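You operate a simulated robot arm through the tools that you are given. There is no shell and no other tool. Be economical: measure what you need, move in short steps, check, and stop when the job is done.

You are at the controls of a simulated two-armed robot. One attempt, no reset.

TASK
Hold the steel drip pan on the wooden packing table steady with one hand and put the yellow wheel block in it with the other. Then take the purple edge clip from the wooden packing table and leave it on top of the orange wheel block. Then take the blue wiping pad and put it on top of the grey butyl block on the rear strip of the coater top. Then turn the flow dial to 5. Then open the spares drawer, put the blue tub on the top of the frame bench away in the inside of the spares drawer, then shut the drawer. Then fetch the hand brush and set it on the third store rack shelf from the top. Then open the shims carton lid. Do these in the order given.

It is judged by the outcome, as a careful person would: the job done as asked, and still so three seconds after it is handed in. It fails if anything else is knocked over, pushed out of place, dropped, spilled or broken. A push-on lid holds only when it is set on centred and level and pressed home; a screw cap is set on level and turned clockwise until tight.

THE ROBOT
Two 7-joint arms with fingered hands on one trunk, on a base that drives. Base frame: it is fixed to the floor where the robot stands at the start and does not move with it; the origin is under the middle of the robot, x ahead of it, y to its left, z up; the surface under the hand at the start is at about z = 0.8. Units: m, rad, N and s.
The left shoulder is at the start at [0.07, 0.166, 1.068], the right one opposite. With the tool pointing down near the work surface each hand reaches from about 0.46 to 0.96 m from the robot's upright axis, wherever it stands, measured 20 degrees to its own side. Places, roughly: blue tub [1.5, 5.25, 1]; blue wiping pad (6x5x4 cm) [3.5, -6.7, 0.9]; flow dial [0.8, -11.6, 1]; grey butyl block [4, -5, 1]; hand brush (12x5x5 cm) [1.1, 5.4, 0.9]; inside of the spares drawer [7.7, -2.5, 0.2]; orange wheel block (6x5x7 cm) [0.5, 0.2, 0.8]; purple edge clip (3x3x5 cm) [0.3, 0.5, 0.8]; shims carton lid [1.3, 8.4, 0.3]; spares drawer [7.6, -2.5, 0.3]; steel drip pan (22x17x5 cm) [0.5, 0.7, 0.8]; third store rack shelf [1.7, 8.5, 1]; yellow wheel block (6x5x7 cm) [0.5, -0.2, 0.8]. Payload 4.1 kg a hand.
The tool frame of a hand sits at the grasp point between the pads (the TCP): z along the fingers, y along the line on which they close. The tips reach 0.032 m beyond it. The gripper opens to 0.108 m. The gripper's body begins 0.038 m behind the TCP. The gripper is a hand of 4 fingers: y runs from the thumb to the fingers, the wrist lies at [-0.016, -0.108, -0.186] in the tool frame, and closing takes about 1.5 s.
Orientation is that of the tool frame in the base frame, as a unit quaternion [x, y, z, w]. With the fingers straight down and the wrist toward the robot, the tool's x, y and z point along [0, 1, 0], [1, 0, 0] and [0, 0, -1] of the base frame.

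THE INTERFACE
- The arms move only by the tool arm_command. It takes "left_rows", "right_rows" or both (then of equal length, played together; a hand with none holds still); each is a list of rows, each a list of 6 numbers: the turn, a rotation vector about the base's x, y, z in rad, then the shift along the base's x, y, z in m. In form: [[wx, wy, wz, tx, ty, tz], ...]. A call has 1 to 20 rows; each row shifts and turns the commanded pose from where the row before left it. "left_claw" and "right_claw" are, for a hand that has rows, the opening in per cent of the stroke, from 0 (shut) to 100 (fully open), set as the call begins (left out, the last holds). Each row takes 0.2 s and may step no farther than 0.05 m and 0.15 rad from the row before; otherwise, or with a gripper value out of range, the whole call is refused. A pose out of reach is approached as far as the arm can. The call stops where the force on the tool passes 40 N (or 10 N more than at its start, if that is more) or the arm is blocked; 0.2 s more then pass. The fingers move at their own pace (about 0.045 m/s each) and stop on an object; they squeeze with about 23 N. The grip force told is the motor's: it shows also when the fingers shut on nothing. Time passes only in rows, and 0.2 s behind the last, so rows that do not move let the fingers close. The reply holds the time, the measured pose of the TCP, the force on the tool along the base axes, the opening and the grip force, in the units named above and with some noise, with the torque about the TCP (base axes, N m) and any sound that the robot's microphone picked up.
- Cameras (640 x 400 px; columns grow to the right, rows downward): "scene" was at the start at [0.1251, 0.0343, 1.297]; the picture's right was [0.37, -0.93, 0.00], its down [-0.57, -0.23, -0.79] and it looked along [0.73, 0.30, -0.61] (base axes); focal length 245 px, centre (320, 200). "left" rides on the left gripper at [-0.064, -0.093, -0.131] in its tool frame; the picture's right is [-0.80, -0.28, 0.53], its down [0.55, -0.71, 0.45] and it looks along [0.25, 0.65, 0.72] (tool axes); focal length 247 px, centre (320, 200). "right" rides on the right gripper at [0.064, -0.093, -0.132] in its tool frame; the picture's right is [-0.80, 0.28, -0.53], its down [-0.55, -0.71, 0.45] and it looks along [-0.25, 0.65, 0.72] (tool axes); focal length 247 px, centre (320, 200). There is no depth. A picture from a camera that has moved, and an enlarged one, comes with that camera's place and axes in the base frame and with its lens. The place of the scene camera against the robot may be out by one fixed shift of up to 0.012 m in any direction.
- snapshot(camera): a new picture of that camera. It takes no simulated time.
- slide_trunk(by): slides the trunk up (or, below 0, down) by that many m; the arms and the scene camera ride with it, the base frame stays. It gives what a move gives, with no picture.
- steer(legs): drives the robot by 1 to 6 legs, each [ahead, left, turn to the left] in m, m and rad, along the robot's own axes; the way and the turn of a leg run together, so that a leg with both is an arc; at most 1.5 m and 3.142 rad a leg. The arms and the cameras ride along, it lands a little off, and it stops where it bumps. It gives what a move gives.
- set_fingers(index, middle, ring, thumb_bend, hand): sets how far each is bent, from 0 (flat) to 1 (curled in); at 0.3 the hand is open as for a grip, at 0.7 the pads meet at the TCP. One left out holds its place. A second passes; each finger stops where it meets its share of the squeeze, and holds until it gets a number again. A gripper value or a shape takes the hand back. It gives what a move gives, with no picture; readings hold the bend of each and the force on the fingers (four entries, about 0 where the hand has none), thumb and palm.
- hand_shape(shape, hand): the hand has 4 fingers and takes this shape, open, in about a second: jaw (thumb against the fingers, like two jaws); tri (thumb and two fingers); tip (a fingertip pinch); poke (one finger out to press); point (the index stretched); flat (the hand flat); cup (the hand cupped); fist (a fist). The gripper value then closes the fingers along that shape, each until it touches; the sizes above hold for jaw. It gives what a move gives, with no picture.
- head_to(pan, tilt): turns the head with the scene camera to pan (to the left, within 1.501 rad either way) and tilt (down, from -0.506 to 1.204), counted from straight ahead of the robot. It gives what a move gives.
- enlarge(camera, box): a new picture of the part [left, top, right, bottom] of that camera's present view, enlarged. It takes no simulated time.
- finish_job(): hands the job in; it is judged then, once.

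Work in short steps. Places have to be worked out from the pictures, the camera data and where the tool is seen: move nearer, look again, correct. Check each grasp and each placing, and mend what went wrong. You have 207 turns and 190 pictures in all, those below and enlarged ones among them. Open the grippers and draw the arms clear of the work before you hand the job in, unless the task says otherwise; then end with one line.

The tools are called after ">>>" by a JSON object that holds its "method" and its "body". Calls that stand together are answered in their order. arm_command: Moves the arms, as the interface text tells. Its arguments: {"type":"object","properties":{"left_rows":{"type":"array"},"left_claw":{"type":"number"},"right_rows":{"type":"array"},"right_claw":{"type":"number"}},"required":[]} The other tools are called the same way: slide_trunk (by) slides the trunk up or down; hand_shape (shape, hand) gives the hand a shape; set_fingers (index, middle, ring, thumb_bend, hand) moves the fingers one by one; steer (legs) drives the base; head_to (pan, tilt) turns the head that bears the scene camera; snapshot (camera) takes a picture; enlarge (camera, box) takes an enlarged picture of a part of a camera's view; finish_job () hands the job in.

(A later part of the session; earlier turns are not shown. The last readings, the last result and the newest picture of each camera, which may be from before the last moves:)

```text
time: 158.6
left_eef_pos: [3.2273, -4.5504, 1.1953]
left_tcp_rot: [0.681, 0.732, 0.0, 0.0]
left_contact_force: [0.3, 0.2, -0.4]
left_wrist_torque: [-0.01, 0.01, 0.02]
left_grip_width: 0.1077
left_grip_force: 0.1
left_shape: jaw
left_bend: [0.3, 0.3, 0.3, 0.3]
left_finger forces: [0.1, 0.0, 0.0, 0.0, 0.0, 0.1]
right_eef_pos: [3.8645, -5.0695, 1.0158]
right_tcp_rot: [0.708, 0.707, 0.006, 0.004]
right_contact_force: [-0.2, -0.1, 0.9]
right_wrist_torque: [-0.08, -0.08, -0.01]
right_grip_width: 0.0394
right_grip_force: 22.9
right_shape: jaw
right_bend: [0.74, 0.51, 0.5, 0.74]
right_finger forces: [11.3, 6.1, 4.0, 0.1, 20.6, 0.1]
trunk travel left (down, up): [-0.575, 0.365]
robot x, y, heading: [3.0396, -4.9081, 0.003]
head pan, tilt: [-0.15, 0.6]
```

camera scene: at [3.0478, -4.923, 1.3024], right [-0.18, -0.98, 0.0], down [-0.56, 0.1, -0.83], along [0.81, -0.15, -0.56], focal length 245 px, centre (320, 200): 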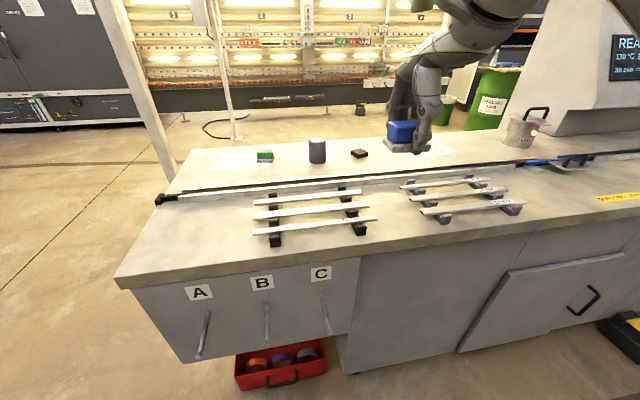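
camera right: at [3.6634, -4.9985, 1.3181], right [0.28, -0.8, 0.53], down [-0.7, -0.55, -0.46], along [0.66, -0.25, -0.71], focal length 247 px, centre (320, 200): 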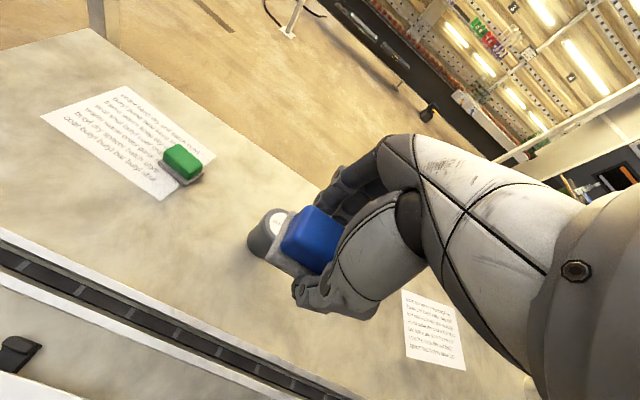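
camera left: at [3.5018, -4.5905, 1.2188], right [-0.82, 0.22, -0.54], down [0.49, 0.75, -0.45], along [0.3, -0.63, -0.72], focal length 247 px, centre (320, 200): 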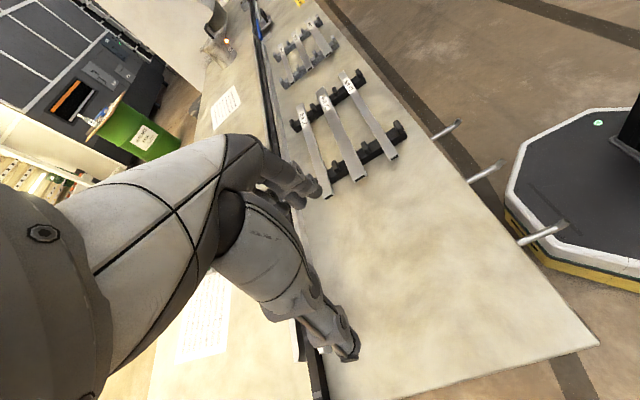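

>>> {"method": "arm_command", "body": {"right_rows": [[0, 0, 0, 0, 0, -0.001], [0, 0, 0, 0, 0, -0.001], [0, 0, 0, 0, 0, 0]]}}

>>> {"method": "enlarge", "body": {"camera": "scene", "box": [270, 110, 390, 190]}}

```text
time: 159.4
left_eef_pos: [3.2274, -4.5509, 1.1954]
left_tcp_rot: [0.681, 0.732, 0.0, 0.001]
left_contact_force: [0.0, -0.6, -0.3]
left_wrist_torque: [-0.01, -0.04, -0.01]
left_grip_width: 0.1079
left_grip_force: 0.0
left_shape: jaw
left_bend: [0.3, 0.3, 0.3, 0.3]
left_finger forces: [0.1, 0.0, 0.1, 0.0, 0.0, 0.1]
right_eef_pos: [3.8632, -5.0681, 1.0136]
right_tcp_rot: [0.707, 0.707, 0.007, 0.005]
right_contact_force: [2.3, 0.3, 8.6]
right_wrist_torque: [-0.08, -0.14, -0.01]
right_grip_width: 0.0396
right_grip_force: 22.9
right_shape: jaw
right_bend: [0.74, 0.51, 0.5, 0.74]
right_finger forces: [12.3, 7.1, 4.2, 0.0, 21.0, 0.1]
trunk travel left (down, up): [-0.575, 0.365]
robot x, y, heading: [3.0379, -4.9102, -0.002]
head pan, tilt: [-0.15, 0.6]
```

```text
5.00 times, centred on (330, 150) of scene
camera zoom: at [3.1708, -4.9198, 1.3026], right [-0.15, -0.99, 0.0], down [-0.56, 0.08, -0.83], along [0.82, -0.12, -0.56], focal length 1224 px, centre (270, 450)
```

zoom: 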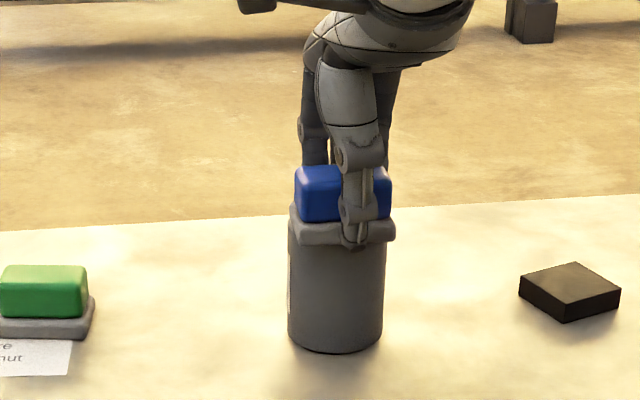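

The pad rests on the butyl block with its edges aligned. I release, then lift away.

>>> {"method": "arm_command", "body": {"right_rows": [[0, 0, 0, 0, 0, 0], [0, 0, 0, 0, 0, 0], [0, 0, 0, 0, 0, 0], [0, 0, 0, 0, 0, 0], [0, 0, 0, 0, 0, 0], [0, 0, 0, 0, 0, 0], [0, 0, 0, 0, 0, 0], [0, 0, 0, 0, 0, 0.02], [0, 0, 0, 0, 0, 0.04], [0, 0, 0, 0, 0, 0.04], [0, 0, 0, 0, 0, 0.04], [0, 0, 0, 0, 0, 0.04]], "right_claw": 100}}

>>> {"method": "enlarge", "body": {"camera": "scene", "box": [270, 110, 390, 190]}}

```text
time: 162.0
left_eef_pos: [3.2288, -4.5489, 1.1944]
left_tcp_rot: [0.681, 0.732, 0.0, 0.0]
left_contact_force: [-0.7, 0.0, -0.2]
left_wrist_torque: [0.01, 0.05, -0.01]
left_grip_width: 0.1079
left_grip_force: 0.1
left_shape: jaw
left_bend: [0.3, 0.3, 0.3, 0.3]
left_finger forces: [0.1, 0.0, 0.0, 0.0, 0.0, 0.1]
right_eef_pos: [3.8628, -5.0681, 1.1934]
right_tcp_rot: [0.707, 0.707, 0.005, 0.004]
right_contact_force: [0.3, 0.6, -0.3]
right_wrist_torque: [-0.05, 0.05, 0.0]
right_grip_width: 0.1074
right_grip_force: 0.0
right_shape: jaw
right_bend: [0.3, 0.3, 0.3, 0.3]
right_finger forces: [0.0, 0.0, 0.0, 0.0, 0.0, 0.1]
trunk travel left (down, up): [-0.575, 0.365]
robot x, y, heading: [3.0424, -4.9086, 0.002]
head pan, tilt: [-0.15, 0.6]
```

```text
5.00 times, centred on (330, 150) of scene
camera zoom: at [3.1709, -4.9186, 1.3024], right [-0.15, -0.99, 0.0], down [-0.56, 0.08, -0.83], along [0.82, -0.12, -0.56], focal length 1224 px, centre (270, 450)
```

zoom: 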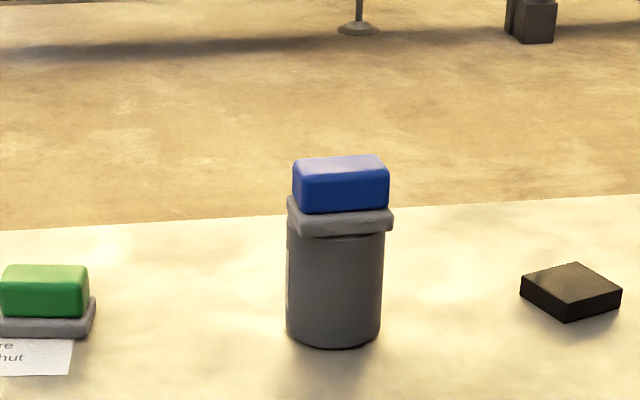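

The pad sits squarely on the butyl block. I tuck the arms, back off and turn to face -y towards the dial.

>>> {"method": "arm_command", "body": {"right_rows": [[0, 0, 0, -0.044, -0.004, 0.002], [0, 0, 0, -0.044, -0.004, 0.002], [0, 0, 0, -0.044, -0.004, 0.002], [0, 0, 0, -0.044, -0.004, 0.002], [0, 0, 0, -0.044, -0.004, 0.002], [0, 0, 0, -0.044, -0.004, 0.002], [0, 0, 0, -0.044, -0.004, 0], [0, 0, 0, -0.044, -0.004, 0], [0, 0, 0, -0.044, -0.004, 0]], "left_rows": [[0, 0, -0.007, 0.022, -0.018, 0], [0, 0, -0.007, 0.022, -0.018, 0], [0, 0, -0.007, 0.022, -0.018, 0], [0, 0, -0.007, 0.022, -0.018, 0], [0, 0, -0.007, 0.022, -0.018, 0], [0, 0, -0.007, 0.022, -0.018, 0], [0, 0, -0.007, 0.022, -0.018, 0], [0, 0, -0.007, 0.022, -0.018, 0], [0, 0, -0.007, 0.022, -0.018, 0]]}}

>>> {"method": "steer", "body": {"legs": [[-0.7, 0, 0], [0, 0, -1.57]]}}

>>> {"method": "head_to", "body": {"pan": 0, "tilt": 0.15}}

>>> {"method": "snapshot", "body": {"camera": "scene"}}

```text
time: 164.0
left_eef_pos: [3.4283, -4.7137, 1.1999]
left_tcp_rot: [0.705, 0.71, 0.002, 0.0]
left_contact_force: [0.4, 0.8, 0.2]
left_wrist_torque: [0.0, 0.04, -0.01]
left_grip_width: 0.1083
left_grip_force: 0.0
left_shape: jaw
left_bend: [0.3, 0.3, 0.3, 0.3]
left_finger forces: [0.1, 0.0, 0.1, 0.0, 0.0, 0.1]
left hand out of reach, approached as far as the arm can: row 3
right_eef_pos: [3.4654, -5.1086, 1.2065]
right_tcp_rot: [0.707, 0.707, 0.007, 0.003]
right_contact_force: [0.7, 0.0, 0.6]
right_wrist_torque: [0.06, 0.01, 0.0]
right_grip_width: 0.1075
right_grip_force: 0.0
right_shape: jaw
right_bend: [0.3, 0.3, 0.3, 0.3]
right_finger forces: [0.0, 0.0, 0.1, 0.0, 0.0, 0.0]
trunk travel left (down, up): [-0.575, 0.365]
robot x, y, heading: [3.0368, -4.9064, 0.005]
head pan, tilt: [-0.15, 0.6]
```

```text
time: 171.6
left_eef_pos: [2.5493, -5.2958, 1.201]
left_tcp_rot: [1.0, 0.002, -0.001, 0.0]
left_contact_force: [0.0, 0.2, 0.2]
left_wrist_torque: [0.0, 0.0, -0.02]
left_grip_width: 0.1078
left_grip_force: 0.1
left_shape: jaw
left_bend: [0.3, 0.3, 0.3, 0.3]
left_finger forces: [0.0, 0.1, 0.0, 0.0, 0.0, 0.1]
right_eef_pos: [2.1536, -5.3309, 1.2046]
right_tcp_rot: [1.0, -0.003, 0.001, 0.007]
right_contact_force: [0.8, 0.2, -0.2]
right_wrist_torque: [-0.02, 0.04, 0.0]
right_grip_width: 0.1078
right_grip_force: 0.0
right_shape: jaw
right_bend: [0.3, 0.3, 0.3, 0.3]
right_finger forces: [0.0, 0.0, 0.0, 0.1, 0.0, 0.1]
trunk travel left (down, up): [-0.575, 0.365]
robot x, y, heading: [2.3542, -4.9066, -1.575]
head pan, tilt: [-0.15, 0.6]
```

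```text
time: 172.5
left_eef_pos: [2.5487, -5.2947, 1.2008]
left_tcp_rot: [1.0, 0.002, 0.0, 0.0]
left_contact_force: [-0.8, -0.4, 0.3]
left_wrist_torque: [0.02, 0.0, 0.02]
left_grip_width: 0.1079
left_grip_force: 0.0
left_shape: jaw
left_bend: [0.3, 0.3, 0.3, 0.3]
left_finger forces: [0.1, 0.0, 0.0, 0.0, 0.0, 0.0]
right_eef_pos: [2.1531, -5.331, 1.2064]
right_tcp_rot: [1.0, -0.003, 0.002, 0.005]
right_contact_force: [-0.3, -0.2, 1.4]
right_wrist_torque: [-0.02, 0.03, 0.0]
right_grip_width: 0.1076
right_grip_force: 0.1
right_shape: jaw
right_bend: [0.3, 0.3, 0.3, 0.3]
right_finger forces: [0.0, 0.0, 0.0, 0.0, 0.1, 0.0]
trunk travel left (down, up): [-0.575, 0.365]
robot x, y, heading: [2.3554, -4.9051, -1.574]
head pan, tilt: [0.0, 0.15]
```

```text
112 pictures are left
camera scene: at [2.3493, -5.0465, 1.3438], right [-1.0, 0.0, 0.0], down [0.0, 0.15, -0.99], along [0.0, -0.99, -0.15], focal length 245 px, centre (320, 200)
```

scene: 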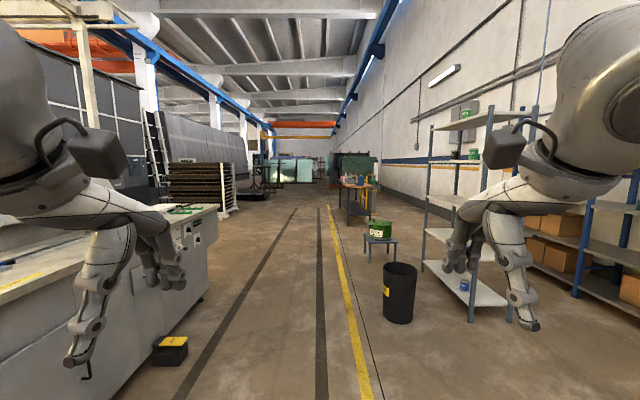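

A bench is visible ahead right at about [1–1.7, -10.5…], where the dial should be. I drive down the clear aisle.

>>> {"method": "steer", "body": {"legs": [[1.4, 0, 0], [1.4, 0, 0], [1.4, 0, 0]]}}

>>> {"method": "head_to", "body": {"pan": -0.4, "tilt": 0.2}}

>>> {"method": "snapshot", "body": {"camera": "scene"}}

```text
time: 192.8
left_eef_pos: [2.3419, -9.5477, 1.2009]
left_tcp_rot: [0.999, -0.039, 0.0, 0.0]
left_contact_force: [0.6, -0.3, 0.1]
left_wrist_torque: [0.01, -0.03, -0.04]
left_grip_width: 0.108
left_grip_force: 0.0
left_shape: jaw
left_bend: [0.3, 0.3, 0.3, 0.3]
left_finger forces: [0.0, 0.0, 0.0, 0.0, 0.0, 0.0]
right_eef_pos: [1.9449, -9.5495, 1.2057]
right_tcp_rot: [0.999, -0.043, 0.002, 0.006]
right_contact_force: [0.7, -0.6, 0.2]
right_wrist_torque: [0.03, -0.02, -0.03]
right_grip_width: 0.1078
right_grip_force: 0.0
right_shape: jaw
right_bend: [0.3, 0.3, 0.3, 0.3]
right_finger forces: [0.0, 0.0, 0.0, 0.0, 0.1, 0.1]
trunk travel left (down, up): [-0.575, 0.365]
robot x, y, heading: [2.1762, -9.1393, -1.652]
head pan, tilt: [0.0, 0.15]
```

```text
time: 193.7
left_eef_pos: [2.3425, -9.5459, 1.2013]
left_tcp_rot: [0.999, -0.039, 0.0, 0.001]
left_contact_force: [-0.8, -0.2, 0.3]
left_wrist_torque: [-0.02, -0.02, 0.0]
left_grip_width: 0.1077
left_grip_force: 0.2
left_shape: jaw
left_bend: [0.3, 0.3, 0.3, 0.3]
left_finger forces: [0.0, 0.0, 0.0, 0.0, 0.0, 0.0]
right_eef_pos: [1.9461, -9.5505, 1.2072]
right_tcp_rot: [0.999, -0.043, 0.001, 0.007]
right_contact_force: [0.2, 0.4, 0.3]
right_wrist_torque: [-0.02, 0.03, 0.01]
right_grip_width: 0.1077
right_grip_force: 0.1
right_shape: jaw
right_bend: [0.3, 0.3, 0.3, 0.3]
right_finger forces: [0.0, 0.0, 0.1, 0.0, 0.0, 0.1]
trunk travel left (down, up): [-0.575, 0.365]
robot x, y, heading: [2.1813, -9.1425, -1.649]
head pan, tilt: [-0.4, 0.201]
```

```text
111 pictures are left
camera scene: at [2.1267, -9.2725, 1.3392], right [-0.89, 0.46, 0.0], down [0.09, 0.18, -0.98], along [-0.46, -0.87, -0.2], focal length 245 px, centre (320, 200)
```

scene: 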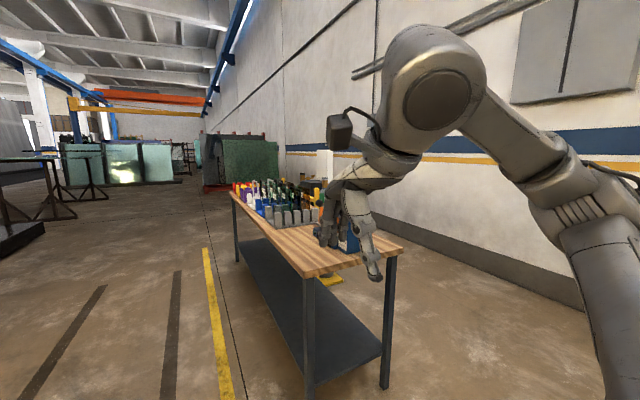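

The bench spans x 1.1–1.7 and y -10.2 to -12.6. I drive alongside it and turn to face it to find the dial.

>>> {"method": "steer", "body": {"legs": [[1.12, 0.2, 0], [1.12, 0.17, 0], [0, 0, -1.49]]}}

>>> {"method": "head_to", "body": {"pan": 0, "tilt": 0.3}}

>>> {"method": "snapshot", "body": {"camera": "scene"}}

```text
time: 208.6
left_eef_pos: [1.994, -11.6077, 1.2005]
left_tcp_rot: [0.708, -0.706, 0.0, 0.0]
left_contact_force: [0.6, 0.0, 0.2]
left_wrist_torque: [0.02, -0.01, 0.01]
left_grip_width: 0.1077
left_grip_force: 0.1
left_shape: jaw
left_bend: [0.3, 0.3, 0.3, 0.3]
left_finger forces: [0.0, 0.0, 0.0, 0.1, 0.0, 0.0]
right_eef_pos: [1.9572, -11.2134, 1.2072]
right_tcp_rot: [-0.705, 0.709, 0.004, -0.006]
right_contact_force: [0.2, -0.3, 0.1]
right_wrist_torque: [0.05, 0.01, 0.0]
right_grip_width: 0.1078
right_grip_force: 0.0
right_shape: jaw
right_bend: [0.3, 0.3, 0.3, 0.3]
right_finger forces: [0.1, 0.1, 0.0, 0.0, 0.1, 0.1]
trunk travel left (down, up): [-0.575, 0.365]
robot x, y, heading: [2.3824, -11.4121, 3.136]
head pan, tilt: [-0.4, 0.201]
```

```text
time: 209.5
left_eef_pos: [1.9925, -11.6083, 1.2016]
left_tcp_rot: [0.709, -0.706, 0.0, 0.0]
left_contact_force: [-0.8, -0.1, -0.3]
left_wrist_torque: [-0.03, -0.02, -0.02]
left_grip_width: 0.1077
left_grip_force: 0.0
left_shape: jaw
left_bend: [0.3, 0.3, 0.3, 0.3]
left_finger forces: [0.0, 0.1, 0.0, 0.0, 0.0, 0.1]
right_eef_pos: [1.9585, -11.2129, 1.2054]
right_tcp_rot: [-0.706, 0.708, 0.003, -0.005]
right_contact_force: [0.4, 0.2, -0.3]
right_wrist_torque: [0.0, -0.02, 0.01]
right_grip_width: 0.1076
right_grip_force: 0.1
right_shape: jaw
right_bend: [0.3, 0.3, 0.3, 0.3]
right_finger forces: [0.0, 0.1, 0.1, 0.0, 0.1, 0.0]
trunk travel left (down, up): [-0.575, 0.365]
robot x, y, heading: [2.3833, -11.4107, 3.133]
head pan, tilt: [0.0, 0.3]
```

```text
110 pictures are left
camera scene: at [2.2348, -11.411, 1.3299], right [0.0, 1.0, 0.0], down [0.3, 0.0, -0.96], along [-0.96, 0.0, -0.3], focal length 245 px, centre (320, 200)
```

scene: 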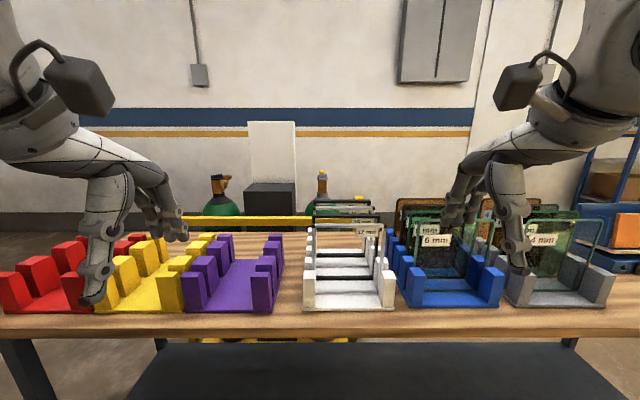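

The dial seems to be on the cart behind the bench, whose plain back faces us. I zoom in to check before driving around the bench's north end.

>>> {"method": "enlarge", "body": {"camera": "scene", "box": [180, 90, 400, 240]}}

```text
2.67 times, centred on (290, 165) of scene
camera zoom: at [2.2348, -11.411, 1.3299], right [0.0, 1.0, 0.0], down [0.3, 0.0, -0.96], along [-0.96, 0.0, -0.3], focal length 653 px, centre (400, 293)
```

zoom: 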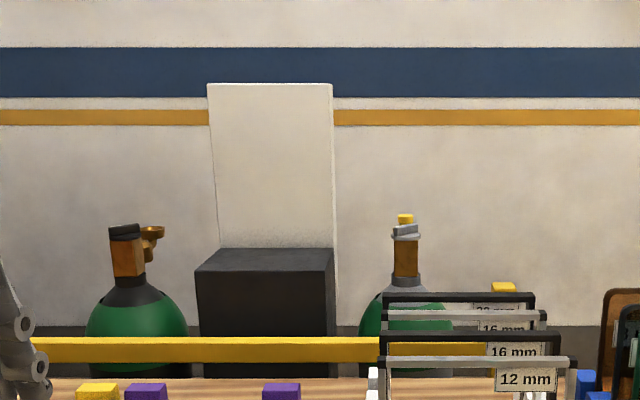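

The panel faces the wall, so I drive round the bench's north end to that side and check the way on the way.

>>> {"method": "steer", "body": {"legs": [[0.2, -0.95, 0], [0, -0.95, 0]]}}

>>> {"method": "head_to", "body": {"pan": 0.3, "tilt": 0.4}}

>>> {"method": "snapshot", "body": {"camera": "scene"}}

```text
time: 219.0
left_eef_pos: [1.806, -9.7226, 1.2001]
left_tcp_rot: [0.71, -0.704, 0.0, 0.0]
left_contact_force: [-0.2, -0.2, -0.3]
left_wrist_torque: [0.01, 0.02, -0.03]
left_grip_width: 0.1079
left_grip_force: 0.1
left_shape: jaw
left_bend: [0.3, 0.3, 0.3, 0.3]
left_finger forces: [0.0, 0.0, 0.1, 0.0, 0.0, 0.0]
right_eef_pos: [1.769, -9.3282, 1.2057]
right_tcp_rot: [-0.706, 0.708, 0.003, -0.005]
right_contact_force: [0.6, 0.8, -0.2]
right_wrist_torque: [-0.01, -0.01, -0.02]
right_grip_width: 0.1078
right_grip_force: 0.1
right_shape: jaw
right_bend: [0.3, 0.3, 0.3, 0.3]
right_finger forces: [0.0, 0.0, 0.1, 0.0, 0.1, 0.0]
trunk travel left (down, up): [-0.575, 0.365]
robot x, y, heading: [2.1967, -9.5279, 3.145]
head pan, tilt: [0.0, 0.3]
```

```text
time: 219.8
left_eef_pos: [1.8063, -9.7228, 1.201]
left_tcp_rot: [0.71, -0.704, 0.0, 0.0]
left_contact_force: [0.2, -0.5, -0.2]
left_wrist_torque: [0.03, 0.02, 0.01]
left_grip_width: 0.1079
left_grip_force: 0.1
left_shape: jaw
left_bend: [0.3, 0.3, 0.3, 0.3]
left_finger forces: [0.1, 0.0, 0.0, 0.0, 0.0, 0.0]
right_eef_pos: [1.7689, -9.3269, 1.2061]
right_tcp_rot: [-0.706, 0.708, 0.003, -0.006]
right_contact_force: [-0.4, 0.8, 0.1]
right_wrist_torque: [0.0, 0.0, 0.0]
right_grip_width: 0.1078
right_grip_force: 0.1
right_shape: jaw
right_bend: [0.3, 0.3, 0.3, 0.3]
right_finger forces: [0.0, 0.0, 0.0, 0.0, 0.0, 0.0]
trunk travel left (down, up): [-0.575, 0.365]
robot x, y, heading: [2.1998, -9.5286, 3.137]
head pan, tilt: [0.3, 0.4]
```

```text
108 pictures are left
camera scene: at [2.0511, -9.5523, 1.3206], right [-0.29, 0.96, 0.0], down [0.37, 0.11, -0.92], along [-0.88, -0.27, -0.39], focal length 245 px, centre (320, 200)
```

scene: 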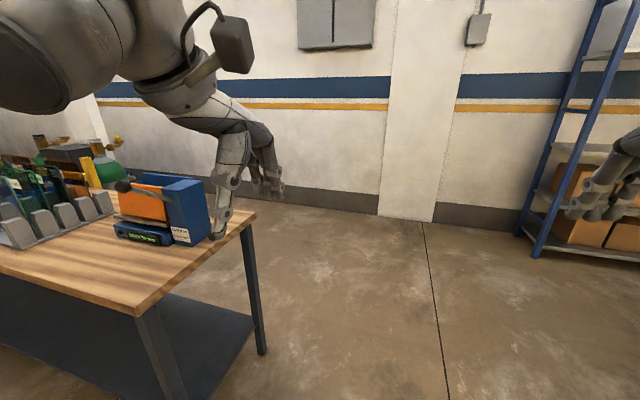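

The floor to the wall side is clear. I drive across, turn round to face +x and look.

>>> {"method": "steer", "body": {"legs": [[1.1, 0, 0], [1.1, 0, 0], [0, 0, 3.13]]}}

>>> {"method": "head_to", "body": {"pan": -0.9, "tilt": 0.4}}

>>> {"method": "snapshot", "body": {"camera": "scene"}}

```text
time: 238.0
left_eef_pos: [0.3771, -9.3483, 1.2015]
left_tcp_rot: [0.726, 0.688, 0.001, 0.0]
left_contact_force: [-0.4, 0.9, -0.7]
left_wrist_torque: [0.0, -0.04, 0.0]
left_grip_width: 0.1079
left_grip_force: 0.0
left_shape: jaw
left_bend: [0.3, 0.3, 0.3, 0.3]
left_finger forces: [0.0, 0.1, 0.0, 0.0, 0.1, 0.0]
right_eef_pos: [0.389, -9.7431, 1.2062]
right_tcp_rot: [0.729, 0.685, 0.006, 0.003]
right_contact_force: [0.6, 0.5, 0.6]
right_wrist_torque: [0.03, 0.03, -0.01]
right_grip_width: 0.1075
right_grip_force: 0.1
right_shape: jaw
right_bend: [0.3, 0.3, 0.3, 0.3]
right_finger forces: [0.0, 0.0, 0.0, 0.0, 0.0, 0.0]
trunk travel left (down, up): [-0.575, 0.365]
robot x, y, heading: [-0.0263, -9.5189, -0.056]
head pan, tilt: [0.3, 0.4]
```

```text
time: 239.4
left_eef_pos: [0.3771, -9.3458, 1.2011]
left_tcp_rot: [0.726, 0.687, 0.0, 0.0]
left_contact_force: [0.5, 0.3, -0.5]
left_wrist_torque: [0.01, 0.0, 0.02]
left_grip_width: 0.1079
left_grip_force: 0.0
left_shape: jaw
left_bend: [0.3, 0.3, 0.3, 0.3]
left_finger forces: [0.1, 0.0, 0.0, 0.0, 0.0, 0.0]
right_eef_pos: [0.3897, -9.7443, 1.206]
right_tcp_rot: [0.729, 0.684, 0.006, 0.004]
right_contact_force: [0.7, 0.5, 0.4]
right_wrist_torque: [-0.03, 0.0, -0.04]
right_grip_width: 0.1075
right_grip_force: 0.1
right_shape: jaw
right_bend: [0.3, 0.3, 0.3, 0.3]
right_finger forces: [0.1, 0.0, 0.0, 0.1, 0.0, 0.0]
trunk travel left (down, up): [-0.575, 0.365]
robot x, y, heading: [-0.0246, -9.5208, -0.059]
head pan, tilt: [-0.901, 0.4]
```

```text
107 pictures are left
camera scene: at [0.0738, -9.5959, 1.3206], right [-0.82, -0.57, 0.0], down [-0.22, 0.32, -0.92], along [0.53, -0.76, -0.39], focal length 245 px, centre (320, 200)
```

scene: 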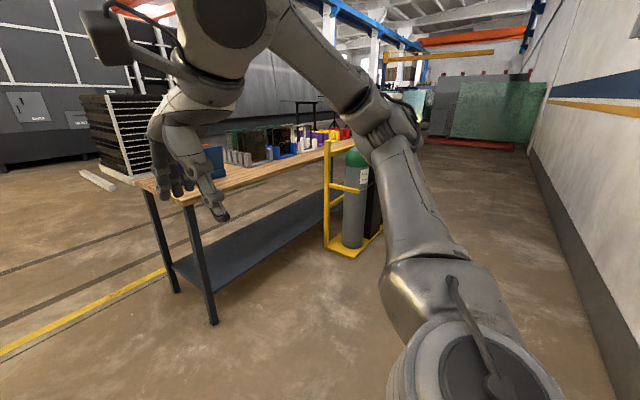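

The gas cart is on the bench's far side. I strafe to face its front.

>>> {"method": "steer", "body": {"legs": [[0.06, -1.0, 0.05], [0.02, -1.05, 0]]}}

>>> {"method": "head_to", "body": {"pan": 0, "tilt": 0.45}}

>>> {"method": "snapshot", "body": {"camera": "scene"}}

```text
time: 249.6
left_eef_pos: [0.4106, -11.3613, 1.2012]
left_tcp_rot: [0.707, 0.707, 0.001, 0.0]
left_contact_force: [-0.3, 0.4, 0.5]
left_wrist_torque: [0.04, 0.03, -0.01]
left_grip_width: 0.1077
left_grip_force: 0.1
left_shape: jaw
left_bend: [0.3, 0.3, 0.3, 0.3]
left_finger forces: [0.1, 0.0, 0.0, 0.0, 0.0, 0.0]
right_eef_pos: [0.445, -11.7573, 1.2064]
right_tcp_rot: [0.71, 0.704, 0.006, 0.003]
right_contact_force: [0.1, -0.2, 0.7]
right_wrist_torque: [0.03, 0.01, -0.01]
right_grip_width: 0.1077
right_grip_force: 0.0
right_shape: jaw
right_bend: [0.3, 0.3, 0.3, 0.3]
right_finger forces: [0.0, 0.0, 0.0, 0.0, 0.1, 0.0]
trunk travel left (down, up): [-0.575, 0.365]
robot x, y, heading: [0.0191, -11.5566, -0.004]
head pan, tilt: [-0.901, 0.4]
```

```text
time: 250.8
left_eef_pos: [0.4109, -11.3612, 1.2005]
left_tcp_rot: [0.707, 0.707, 0.0, 0.0]
left_contact_force: [0.2, 1.2, -0.2]
left_wrist_torque: [-0.01, -0.02, 0.0]
left_grip_width: 0.108
left_grip_force: 0.1
left_shape: jaw
left_bend: [0.3, 0.3, 0.3, 0.3]
left_finger forces: [0.0, 0.1, 0.0, 0.0, 0.0, 0.0]
right_eef_pos: [0.444, -11.7568, 1.2068]
right_tcp_rot: [0.71, 0.704, 0.005, 0.003]
right_contact_force: [-0.6, -0.2, 0.1]
right_wrist_torque: [-0.05, -0.02, 0.02]
right_grip_width: 0.1077
right_grip_force: 0.1
right_shape: jaw
right_bend: [0.3, 0.3, 0.3, 0.3]
right_finger forces: [0.1, 0.1, 0.0, 0.1, 0.1, 0.0]
trunk travel left (down, up): [-0.575, 0.365]
robot x, y, heading: [0.0215, -11.5533, -0.002]
head pan, tilt: [0.0, 0.45]
```

```text
106 pictures are left
camera scene: at [0.1566, -11.5539, 1.3159], right [-0.01, -1.0, 0.0], down [-0.44, 0.0, -0.9], along [0.9, -0.01, -0.44], focal length 245 px, centre (320, 200)
```

scene: 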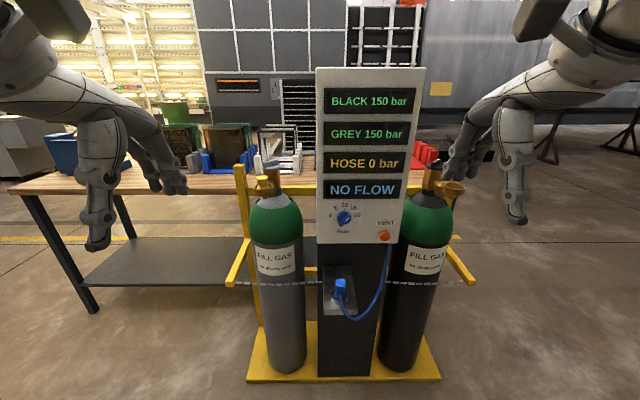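

>>> {"method": "enlarge", "body": {"camera": "scene", "box": [310, 180, 410, 250]}}

```text
5.71 times, centred on (360, 215) of scene
camera zoom: at [0.1566, -11.5539, 1.3159], right [-0.01, -1.0, 0.0], down [-0.44, 0.0, -0.9], along [0.9, -0.01, -0.44], focal length 1399 px, centre (91, 114)
```

zoom: 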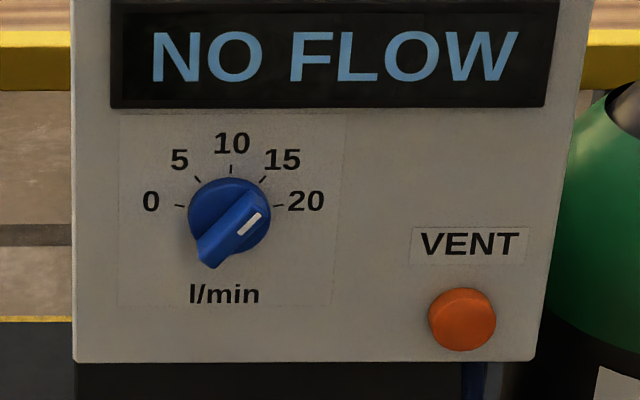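

The dial shows 15 and its knob has a ridge handle, so it needs 90° counter-clockwise (seen from the front) to reach 5. I back up a bit for elbow room and pitch the right hand so its fingers point forward.

>>> {"method": "steer", "body": {"legs": [[-0.15, 0, 0]]}}

>>> {"method": "arm_command", "body": {"right_rows": [[0, -0.1428, 0, 0.0145, 0.0036, -0.018], [0, -0.1428, 0, 0.0145, 0.0036, -0.018], [0, -0.1428, 0, 0.0145, 0.0036, -0.018], [0, -0.1428, 0, 0.0145, 0.0036, -0.018], [0, -0.1428, 0, 0.0145, 0.0036, -0.018], [0, -0.1428, 0, 0.0145, 0.0036, -0.018], [0, -0.1428, 0, 0.0145, 0.0036, -0.018], [0, -0.1428, 0, 0.0145, 0.0036, -0.018], [0, -0.1428, 0, 0.0145, 0.0036, -0.018], [0, -0.1428, 0, 0.0145, 0.0036, -0.018], [0, -0.1428, 0, 0.0145, 0.0036, -0.018]], "right_claw": 70}}

>>> {"method": "arm_command", "body": {"right_rows": [[-0.14, 0, 0, 0, 0, 0], [-0.14, 0, 0, 0, 0, 0], [-0.14, 0, 0, 0, 0, 0], [-0.14, 0, 0, 0, 0, 0], [-0.14, 0, 0, 0, 0, 0], [-0.085, 0, 0, 0, 0, 0], [0, 0, 0, 0, 0, 0]]}}

```text
time: 252.1
left_eef_pos: [0.2587, -11.359, 1.2002]
left_tcp_rot: [0.708, 0.707, 0.0, 0.0]
left_contact_force: [0.3, 0.0, 0.1]
left_wrist_torque: [-0.02, -0.04, -0.01]
left_grip_width: 0.108
left_grip_force: 0.0
left_shape: jaw
left_bend: [0.3, 0.3, 0.3, 0.3]
left_finger forces: [0.0, 0.0, 0.0, 0.0, 0.0, 0.0]
right_eef_pos: [0.2928, -11.7556, 1.206]
right_tcp_rot: [0.71, 0.704, 0.006, 0.003]
right_contact_force: [-0.1, 0.3, 0.2]
right_wrist_torque: [0.01, -0.04, 0.01]
right_grip_width: 0.1075
right_grip_force: 0.0
right_shape: jaw
right_bend: [0.3, 0.3, 0.3, 0.3]
right_finger forces: [0.0, 0.1, 0.1, 0.1, 0.0, 0.0]
trunk travel left (down, up): [-0.575, 0.365]
robot x, y, heading: [-0.1327, -11.5517, -0.008]
head pan, tilt: [0.0, 0.45]
```

```text
time: 254.5
left_eef_pos: [0.2598, -11.3603, 1.2015]
left_tcp_rot: [0.707, 0.707, -0.001, 0.001]
left_contact_force: [0.4, 0.4, 0.5]
left_wrist_torque: [0.01, -0.02, 0.04]
left_grip_width: 0.1076
left_grip_force: 0.1
left_shape: jaw
left_bend: [0.3, 0.3, 0.3, 0.3]
left_finger forces: [0.0, 0.0, 0.0, 0.0, 0.0, 0.0]
right_eef_pos: [0.4383, -11.7673, 1.0961]
right_tcp_rot: [0.584, 0.631, 0.373, 0.349]
right_contact_force: [-0.2, -0.2, 0.3]
right_wrist_torque: [0.03, 0.01, 0.01]
right_grip_width: 0.0758
right_grip_force: 0.1
right_shape: jaw
right_bend: [0.27, 0.38, 0.35, 0.61]
right_finger forces: [0.0, 0.1, 0.0, 0.1, 0.1, 0.0]
right hand out of reach, approached as far as the arm can: row 5, 6, 7, 8, 9, 10, 11
trunk travel left (down, up): [-0.575, 0.365]
robot x, y, heading: [-0.1368, -11.5537, -0.004]
head pan, tilt: [0.0, 0.45]
```

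```text
time: 256.1
left_eef_pos: [0.26, -11.3607, 1.2011]
left_tcp_rot: [0.707, 0.707, -0.001, 0.0]
left_contact_force: [-0.2, -0.7, -0.2]
left_wrist_torque: [0.01, -0.01, 0.01]
left_grip_width: 0.108
left_grip_force: 0.1
left_shape: jaw
left_bend: [0.3, 0.3, 0.3, 0.3]
left_finger forces: [0.0, 0.0, 0.0, 0.1, 0.1, 0.0]
right_eef_pos: [0.4419, -11.7664, 1.0964]
right_tcp_rot: [0.406, 0.725, 0.103, 0.547]
right_contact_force: [0.4, 0.2, -0.2]
right_wrist_torque: [0.0, 0.0, -0.03]
right_grip_width: 0.0757
right_grip_force: 0.0
right_shape: jaw
right_bend: [0.27, 0.38, 0.35, 0.61]
right_finger forces: [0.1, 0.0, 0.0, 0.0, 0.0, 0.0]
trunk travel left (down, up): [-0.575, 0.365]
robot x, y, heading: [-0.1343, -11.554, -0.007]
head pan, tilt: [0.0, 0.45]
```

The wrist did not reach the full pitch, but with the roll applied it may. I continue rotating towards fingers straight forward.

>>> {"method": "arm_command", "body": {"right_rows": [[0, -0.0995, 0.077, 0, 0.01, -0.02], [0, -0.0995, 0.077, 0, 0.01, -0.02], [0, -0.0995, 0.077, 0, 0.01, -0.02], [0, -0.0995, 0.077, 0, 0.01, -0.02], [0, 0, 0, 0, 0, 0]]}}

>>> {"method": "snapshot", "body": {"camera": "right"}}

```text
time: 257.3
left_eef_pos: [0.2594, -11.3599, 1.2015]
left_tcp_rot: [0.707, 0.707, 0.0, 0.0]
left_contact_force: [0.5, 0.5, -0.8]
left_wrist_torque: [0.0, 0.0, 0.03]
left_grip_width: 0.1078
left_grip_force: 0.1
left_shape: jaw
left_bend: [0.3, 0.3, 0.3, 0.3]
left_finger forces: [0.1, 0.0, 0.0, 0.0, 0.1, 0.0]
right_eef_pos: [0.4144, -11.7866, 1.1071]
right_tcp_rot: [0.26, 0.664, 0.265, 0.649]
right_contact_force: [1.4, -0.6, -0.2]
right_wrist_torque: [0.0, 0.02, 0.0]
right_grip_width: 0.0757
right_grip_force: 0.0
right_shape: jaw
right_bend: [0.27, 0.37, 0.35, 0.61]
right_finger forces: [0.0, 0.0, 0.0, 0.0, 0.0, 0.1]
right hand out of reach, approached as far as the arm can: row 2, 3, 4
trunk travel left (down, up): [-0.575, 0.365]
robot x, y, heading: [-0.1312, -11.5544, -0.003]
head pan, tilt: [0.0, 0.45]
```

```text
104 pictures are left
camera right: at [0.282, -11.8117, 0.9993], right [-0.51, -0.35, 0.78], down [0.46, -0.88, -0.1], along [0.73, 0.31, 0.62], focal length 247 px, centre (320, 200)
```

right: 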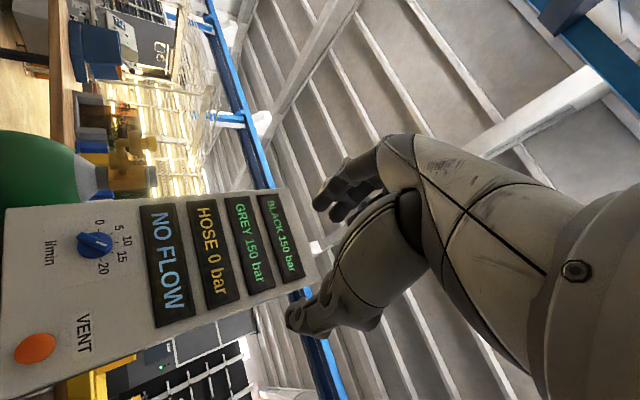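

The fingers now point straight forward with the wanted roll. Triangulation gives the knob at about [0.767, -11.631, 0.958], so I move to a standoff in front of it.

>>> {"method": "arm_command", "body": {"right_rows": [[0, 0, 0, 0.03, 0.0195, -0.0186], [0, 0, 0, 0.03, 0.0195, -0.0186], [0, 0, 0, 0.03, 0.0195, -0.0186], [0, 0, 0, 0.03, 0.0195, -0.0186], [0, 0, 0, 0.03, 0.0195, -0.0186], [0, 0, 0, 0.03, 0.0195, -0.0186], [0, 0, 0, 0.03, 0.0195, -0.0186], [0, 0, 0, 0.02, 0.0195, -0.0186], [0, 0, 0, 0, 0, 0]]}}

>>> {"method": "snapshot", "body": {"camera": "right"}}

>>> {"method": "snapshot", "body": {"camera": "scene"}}

```text
time: 259.3
left_eef_pos: [0.2587, -11.3597, 1.2009]
left_tcp_rot: [0.707, 0.707, 0.001, -0.001]
left_contact_force: [0.3, 0.3, -0.3]
left_wrist_torque: [-0.02, 0.01, 0.01]
left_grip_width: 0.1081
left_grip_force: 0.1
left_shape: jaw
left_bend: [0.3, 0.3, 0.3, 0.3]
left_finger forces: [0.0, 0.1, 0.1, 0.0, 0.0, 0.1]
right_eef_pos: [0.5957, -11.7785, 1.1608]
right_tcp_rot: [0.259, 0.667, 0.265, 0.646]
right_contact_force: [-0.7, 0.0, -0.3]
right_wrist_torque: [0.01, -0.02, 0.0]
right_grip_width: 0.0756
right_grip_force: 0.0
right_shape: jaw
right_bend: [0.27, 0.37, 0.35, 0.61]
right_finger forces: [0.0, 0.0, 0.0, 0.0, 0.0, 0.1]
right hand out of reach, approached as far as the arm can: row 1, 2, 3, 4, 5, 6, 7, 8
trunk travel left (down, up): [-0.575, 0.365]
robot x, y, heading: [-0.1291, -11.5531, -0.008]
head pan, tilt: [0.0, 0.45]
```

```text
103 pictures are left
camera right: at [0.4612, -11.8039, 1.0529], right [-0.51, -0.35, 0.79], down [0.46, -0.88, -0.1], along [0.73, 0.31, 0.61], focal length 247 px, centre (320, 200)
```

right: 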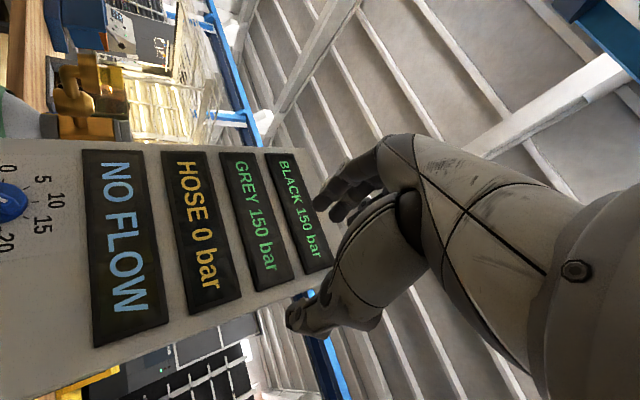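

```text
102 pictures are left
camera scene: at [0.0047, -11.5529, 1.316], right [-0.01, -1.0, 0.0], down [-0.44, 0.0, -0.9], along [0.9, -0.01, -0.44], focal length 245 px, centre (320, 200)
```

scene: 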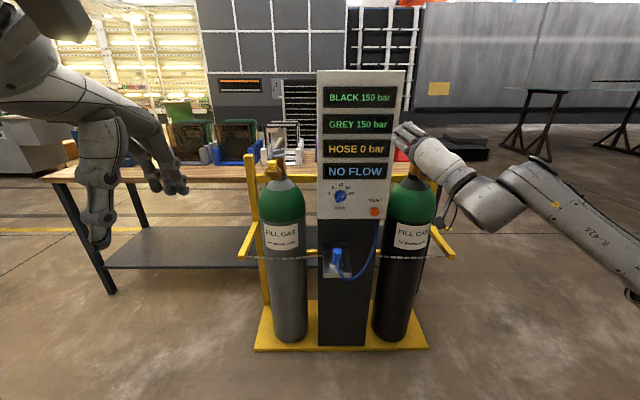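

The arm can hold this orientation only higher up and to the right. I slide the trunk down 0.2 m and test the needed -90° roll in free space.

>>> {"method": "slide_trunk", "body": {"by": -0.2}}

>>> {"method": "arm_command", "body": {"right_rows": [[-0.1428, 0, 0, 0, 0, 0], [-0.1428, 0, 0, 0, 0, 0], [-0.1428, 0, 0, 0, 0, 0], [-0.1428, 0, 0, 0, 0, 0], [-0.1428, 0, 0, 0, 0, 0], [-0.1428, 0, 0, 0, 0, 0], [-0.1428, 0, 0, 0, 0, 0], [-0.1428, 0, 0, 0, 0, 0], [-0.1428, 0, 0, 0, 0, 0], [-0.1428, 0, 0, 0, 0, 0], [-0.1428, 0, 0, 0, 0, 0]]}}

```text
time: 261.5
left_eef_pos: [0.2589, -11.36, 1.0008]
left_tcp_rot: [0.708, 0.707, 0.0, -0.001]
left_contact_force: [0.3, 0.0, 0.5]
left_wrist_torque: [0.01, 0.01, 0.0]
left_grip_width: 0.1082
left_grip_force: 0.1
left_shape: jaw
left_bend: [0.3, 0.3, 0.3, 0.3]
left_finger forces: [0.0, 0.0, 0.1, 0.1, 0.0, 0.0]
right_eef_pos: [0.5938, -11.7778, 0.9607]
right_tcp_rot: [0.259, 0.667, 0.265, 0.647]
right_contact_force: [0.2, 0.1, 0.0]
right_wrist_torque: [0.04, 0.03, -0.02]
right_grip_width: 0.0757
right_grip_force: 0.1
right_shape: jaw
right_bend: [0.27, 0.37, 0.35, 0.61]
right_finger forces: [0.0, 0.0, 0.0, 0.0, 0.0, 0.1]
trunk travel left (down, up): [-0.375, 0.565]
robot x, y, heading: [-0.1348, -11.5536, -0.003]
head pan, tilt: [0.0, 0.45]
```

```text
time: 263.9
left_eef_pos: [0.2618, -11.3594, 0.9992]
left_tcp_rot: [0.707, 0.707, -0.002, -0.001]
left_contact_force: [0.5, 1.3, -0.4]
left_wrist_torque: [-0.01, -0.01, 0.0]
left_grip_width: 0.1078
left_grip_force: 0.1
left_shape: jaw
left_bend: [0.3, 0.3, 0.3, 0.3]
left_finger forces: [0.0, 0.1, 0.0, 0.1, 0.1, 0.1]
right_eef_pos: [0.6079, -11.7394, 0.9528]
right_tcp_rot: [-0.265, 0.662, -0.28, 0.643]
right_contact_force: [0.9, 0.2, 0.0]
right_wrist_torque: [-0.01, -0.01, -0.01]
right_grip_width: 0.0757
right_grip_force: 0.0
right_shape: jaw
right_bend: [0.27, 0.37, 0.35, 0.61]
right_finger forces: [0.0, 0.0, 0.0, 0.0, 0.0, 0.0]
right hand out of reach, approached as far as the arm can: row 8, 9, 10, 11
trunk travel left (down, up): [-0.375, 0.565]
robot x, y, heading: [-0.1267, -11.556, -0.003]
head pan, tilt: [0.0, 0.45]
```

The roll is nearly feasible, with 4 cm of drift at the end. I lower the trunk further so the hand works higher relative to the shoulder, then retest.

>>> {"method": "slide_trunk", "body": {"by": -0.17}}

>>> {"method": "arm_command", "body": {"right_rows": [[0, 0, 0, 0, -0.01, 0.03], [0, 0, 0, 0, -0.01, 0.03], [0, 0, 0, 0, -0.01, 0.03], [0, 0, 0, 0, -0.01, 0.03], [0, 0, 0, 0, 0, 0.03], [0, 0, 0, 0, 0, 0.02], [0, 0, 0, 0, 0, 0]]}}

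>>> {"method": "arm_command", "body": {"right_rows": [[0.1428, 0, 0, 0, 0, 0], [0.1428, 0, 0, 0, 0, 0], [0.1428, 0, 0, 0, 0, 0], [0.1428, 0, 0, 0, 0, 0], [0.1428, 0, 0, 0, 0, 0], [0.1428, 0, 0, 0, 0, 0], [0.1428, 0, 0, 0, 0, 0], [0.1428, 0, 0, 0, 0, 0], [0.1428, 0, 0, 0, 0, 0], [0.1428, 0, 0, 0, 0, 0], [0.1428, 0, 0, 0, 0, 0]]}}

```text
time: 265.8
left_eef_pos: [0.2585, -11.3593, 0.8306]
left_tcp_rot: [0.708, 0.707, 0.0, 0.0]
left_contact_force: [-0.1, -0.7, 0.4]
left_wrist_torque: [-0.04, 0.01, -0.02]
left_grip_width: 0.108
left_grip_force: 0.1
left_shape: jaw
left_bend: [0.3, 0.3, 0.3, 0.3]
left_finger forces: [0.0, 0.0, 0.0, 0.0, 0.1, 0.1]
right_eef_pos: [0.6072, -11.7404, 0.7855]
right_tcp_rot: [-0.265, 0.661, -0.278, 0.645]
right_contact_force: [0.4, 0.6, 0.3]
right_wrist_torque: [0.0, -0.02, -0.02]
right_grip_width: 0.0758
right_grip_force: 0.0
right_shape: jaw
right_bend: [0.27, 0.37, 0.35, 0.61]
right_finger forces: [0.0, 0.0, 0.0, 0.1, 0.1, 0.1]
trunk travel left (down, up): [-0.205, 0.735]
robot x, y, heading: [-0.1307, -11.554, -0.003]
head pan, tilt: [0.0, 0.45]
```

```text
time: 267.4
left_eef_pos: [0.2592, -11.3594, 0.8308]
left_tcp_rot: [0.707, 0.708, 0.0, 0.0]
left_contact_force: [0.3, 0.1, 0.3]
left_wrist_torque: [0.0, -0.02, -0.01]
left_grip_width: 0.1078
left_grip_force: 0.1
left_shape: jaw
left_bend: [0.3, 0.3, 0.3, 0.3]
left_finger forces: [0.1, 0.0, 0.0, 0.1, 0.0, 0.0]
right_eef_pos: [0.6117, -11.7337, 0.8066]
right_tcp_rot: [-0.262, 0.657, -0.272, 0.653]
right_contact_force: [-0.4, -0.2, 0.7]
right_wrist_torque: [0.0, 0.01, -0.01]
right_grip_width: 0.0757
right_grip_force: 0.0
right_shape: jaw
right_bend: [0.27, 0.37, 0.35, 0.61]
right_finger forces: [0.1, 0.0, 0.0, 0.1, 0.0, 0.0]
right hand out of reach, approached as far as the arm can: row 1, 2, 3, 4, 5, 6
trunk travel left (down, up): [-0.205, 0.735]
robot x, y, heading: [-0.1296, -11.5529, -0.009]
head pan, tilt: [0.0, 0.45]
```

```text
time: 269.8
left_eef_pos: [0.2593, -11.3603, 0.831]
left_tcp_rot: [0.707, 0.707, 0.001, 0.0]
left_contact_force: [-0.2, 1.1, -1.0]
left_wrist_torque: [-0.01, 0.0, -0.01]
left_grip_width: 0.1076
left_grip_force: 0.0
left_shape: jaw
left_bend: [0.3, 0.3, 0.3, 0.3]
left_finger forces: [0.0, 0.1, 0.0, 0.0, 0.0, 0.1]
right_eef_pos: [0.6114, -11.7438, 0.815]
right_tcp_rot: [0.268, 0.668, 0.271, 0.639]
right_contact_force: [0.2, -0.8, -0.9]
right_wrist_torque: [0.04, 0.0, -0.01]
right_grip_width: 0.0758
right_grip_force: 0.0
right_shape: jaw
right_bend: [0.27, 0.37, 0.35, 0.61]
right_finger forces: [0.0, 0.0, 0.1, 0.0, 0.1, 0.1]
right hand out of reach, approached as far as the arm can: row 11
trunk travel left (down, up): [-0.205, 0.735]
robot x, y, heading: [-0.1354, -11.5521, -0.005]
head pan, tilt: [0.0, 0.45]
```

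At this offset from the shoulder both ends of the roll are about reachable. I slide the trunk up 0.143 m and move the base so the hand lines up with the knob.

>>> {"method": "slide_trunk", "body": {"by": 0.143}}

>>> {"method": "steer", "body": {"legs": [[0.05, 0.112, 0.004]]}}

>>> {"method": "snapshot", "body": {"camera": "scene"}}

>>> {"method": "snapshot", "body": {"camera": "right"}}

```text
time: 271.5
left_eef_pos: [0.2587, -11.3605, 0.9727]
left_tcp_rot: [0.707, 0.707, 0.0, 0.0]
left_contact_force: [0.7, -0.7, -0.3]
left_wrist_torque: [0.0, -0.02, 0.0]
left_grip_width: 0.1081
left_grip_force: 0.0
left_shape: jaw
left_bend: [0.3, 0.3, 0.3, 0.3]
left_finger forces: [0.0, 0.0, 0.0, 0.0, 0.1, 0.0]
right_eef_pos: [0.6126, -11.7432, 0.957]
right_tcp_rot: [0.267, 0.669, 0.272, 0.639]
right_contact_force: [0.5, 0.5, 0.7]
right_wrist_torque: [0.02, -0.02, -0.02]
right_grip_width: 0.0758
right_grip_force: 0.1
right_shape: jaw
right_bend: [0.27, 0.37, 0.35, 0.61]
right_finger forces: [0.0, 0.0, 0.1, 0.0, 0.1, 0.0]
trunk travel left (down, up): [-0.348, 0.592]
robot x, y, heading: [-0.1312, -11.5548, -0.007]
head pan, tilt: [0.0, 0.45]
```

```text
time: 272.7
left_eef_pos: [0.3048, -11.2487, 0.9731]
left_tcp_rot: [0.704, 0.71, 0.0, 0.0]
left_contact_force: [1.1, 0.0, 0.2]
left_wrist_torque: [-0.02, -0.02, -0.01]
left_grip_width: 0.1082
left_grip_force: 0.0
left_shape: jaw
left_bend: [0.3, 0.3, 0.3, 0.3]
left_finger forces: [0.0, 0.1, 0.0, 0.1, 0.0, 0.0]
right_eef_pos: [0.6617, -11.6308, 0.9574]
right_tcp_rot: [0.264, 0.669, 0.272, 0.639]
right_contact_force: [0.1, -0.3, 0.4]
right_wrist_torque: [0.0, 0.01, -0.03]
right_grip_width: 0.0757
right_grip_force: 0.0
right_shape: jaw
right_bend: [0.27, 0.37, 0.35, 0.61]
right_finger forces: [0.0, 0.1, 0.1, 0.1, 0.0, 0.0]
trunk travel left (down, up): [-0.348, 0.592]
robot x, y, heading: [-0.0843, -11.4497, -0.001]
head pan, tilt: [0.0, 0.45]
```

```text
101 pictures are left
camera scene: at [0.0533, -11.4432, 1.0888], right [0.0, -1.0, 0.0], down [-0.44, 0.0, -0.9], along [0.9, 0.0, -0.44], focal length 245 px, centre (320, 200)
```

scene: 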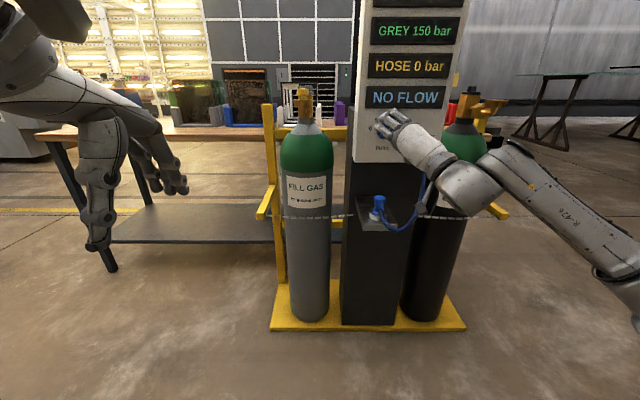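

```text
100 pictures are left
camera right: at [0.527, -11.6543, 0.8517], right [-0.49, -0.37, 0.78], down [0.47, -0.88, -0.12], along [0.73, 0.31, 0.61], focal length 247 px, centre (320, 200)
```

right: 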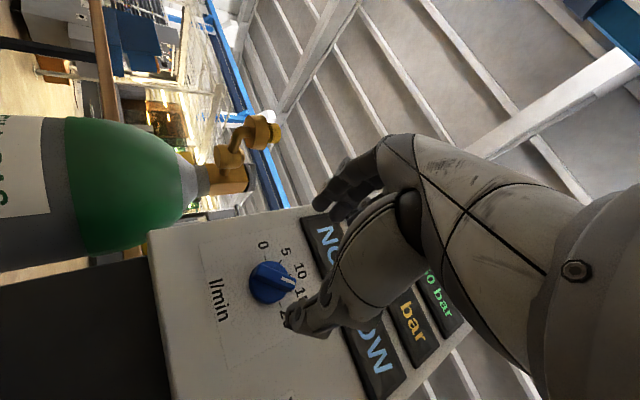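

>>> {"method": "enlarge", "body": {"camera": "right", "box": [200, 210, 360, 350]}}

```text
2.86 times, centred on (280, 280) of right
camera zoom: at [0.527, -11.6543, 0.8517], right [-0.49, -0.37, 0.78], down [0.47, -0.88, -0.12], along [0.73, 0.31, 0.61], focal length 706 px, centre (434, -29)
```

zoom: 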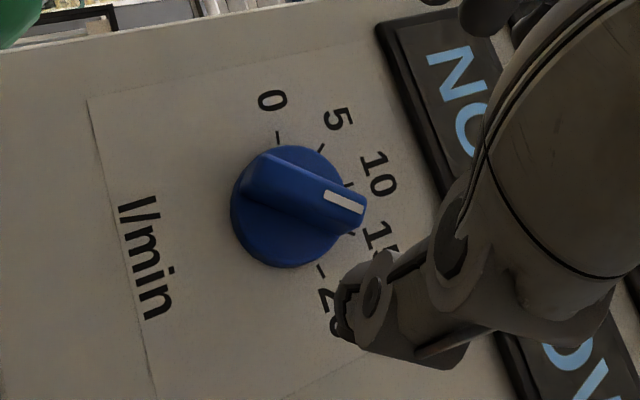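

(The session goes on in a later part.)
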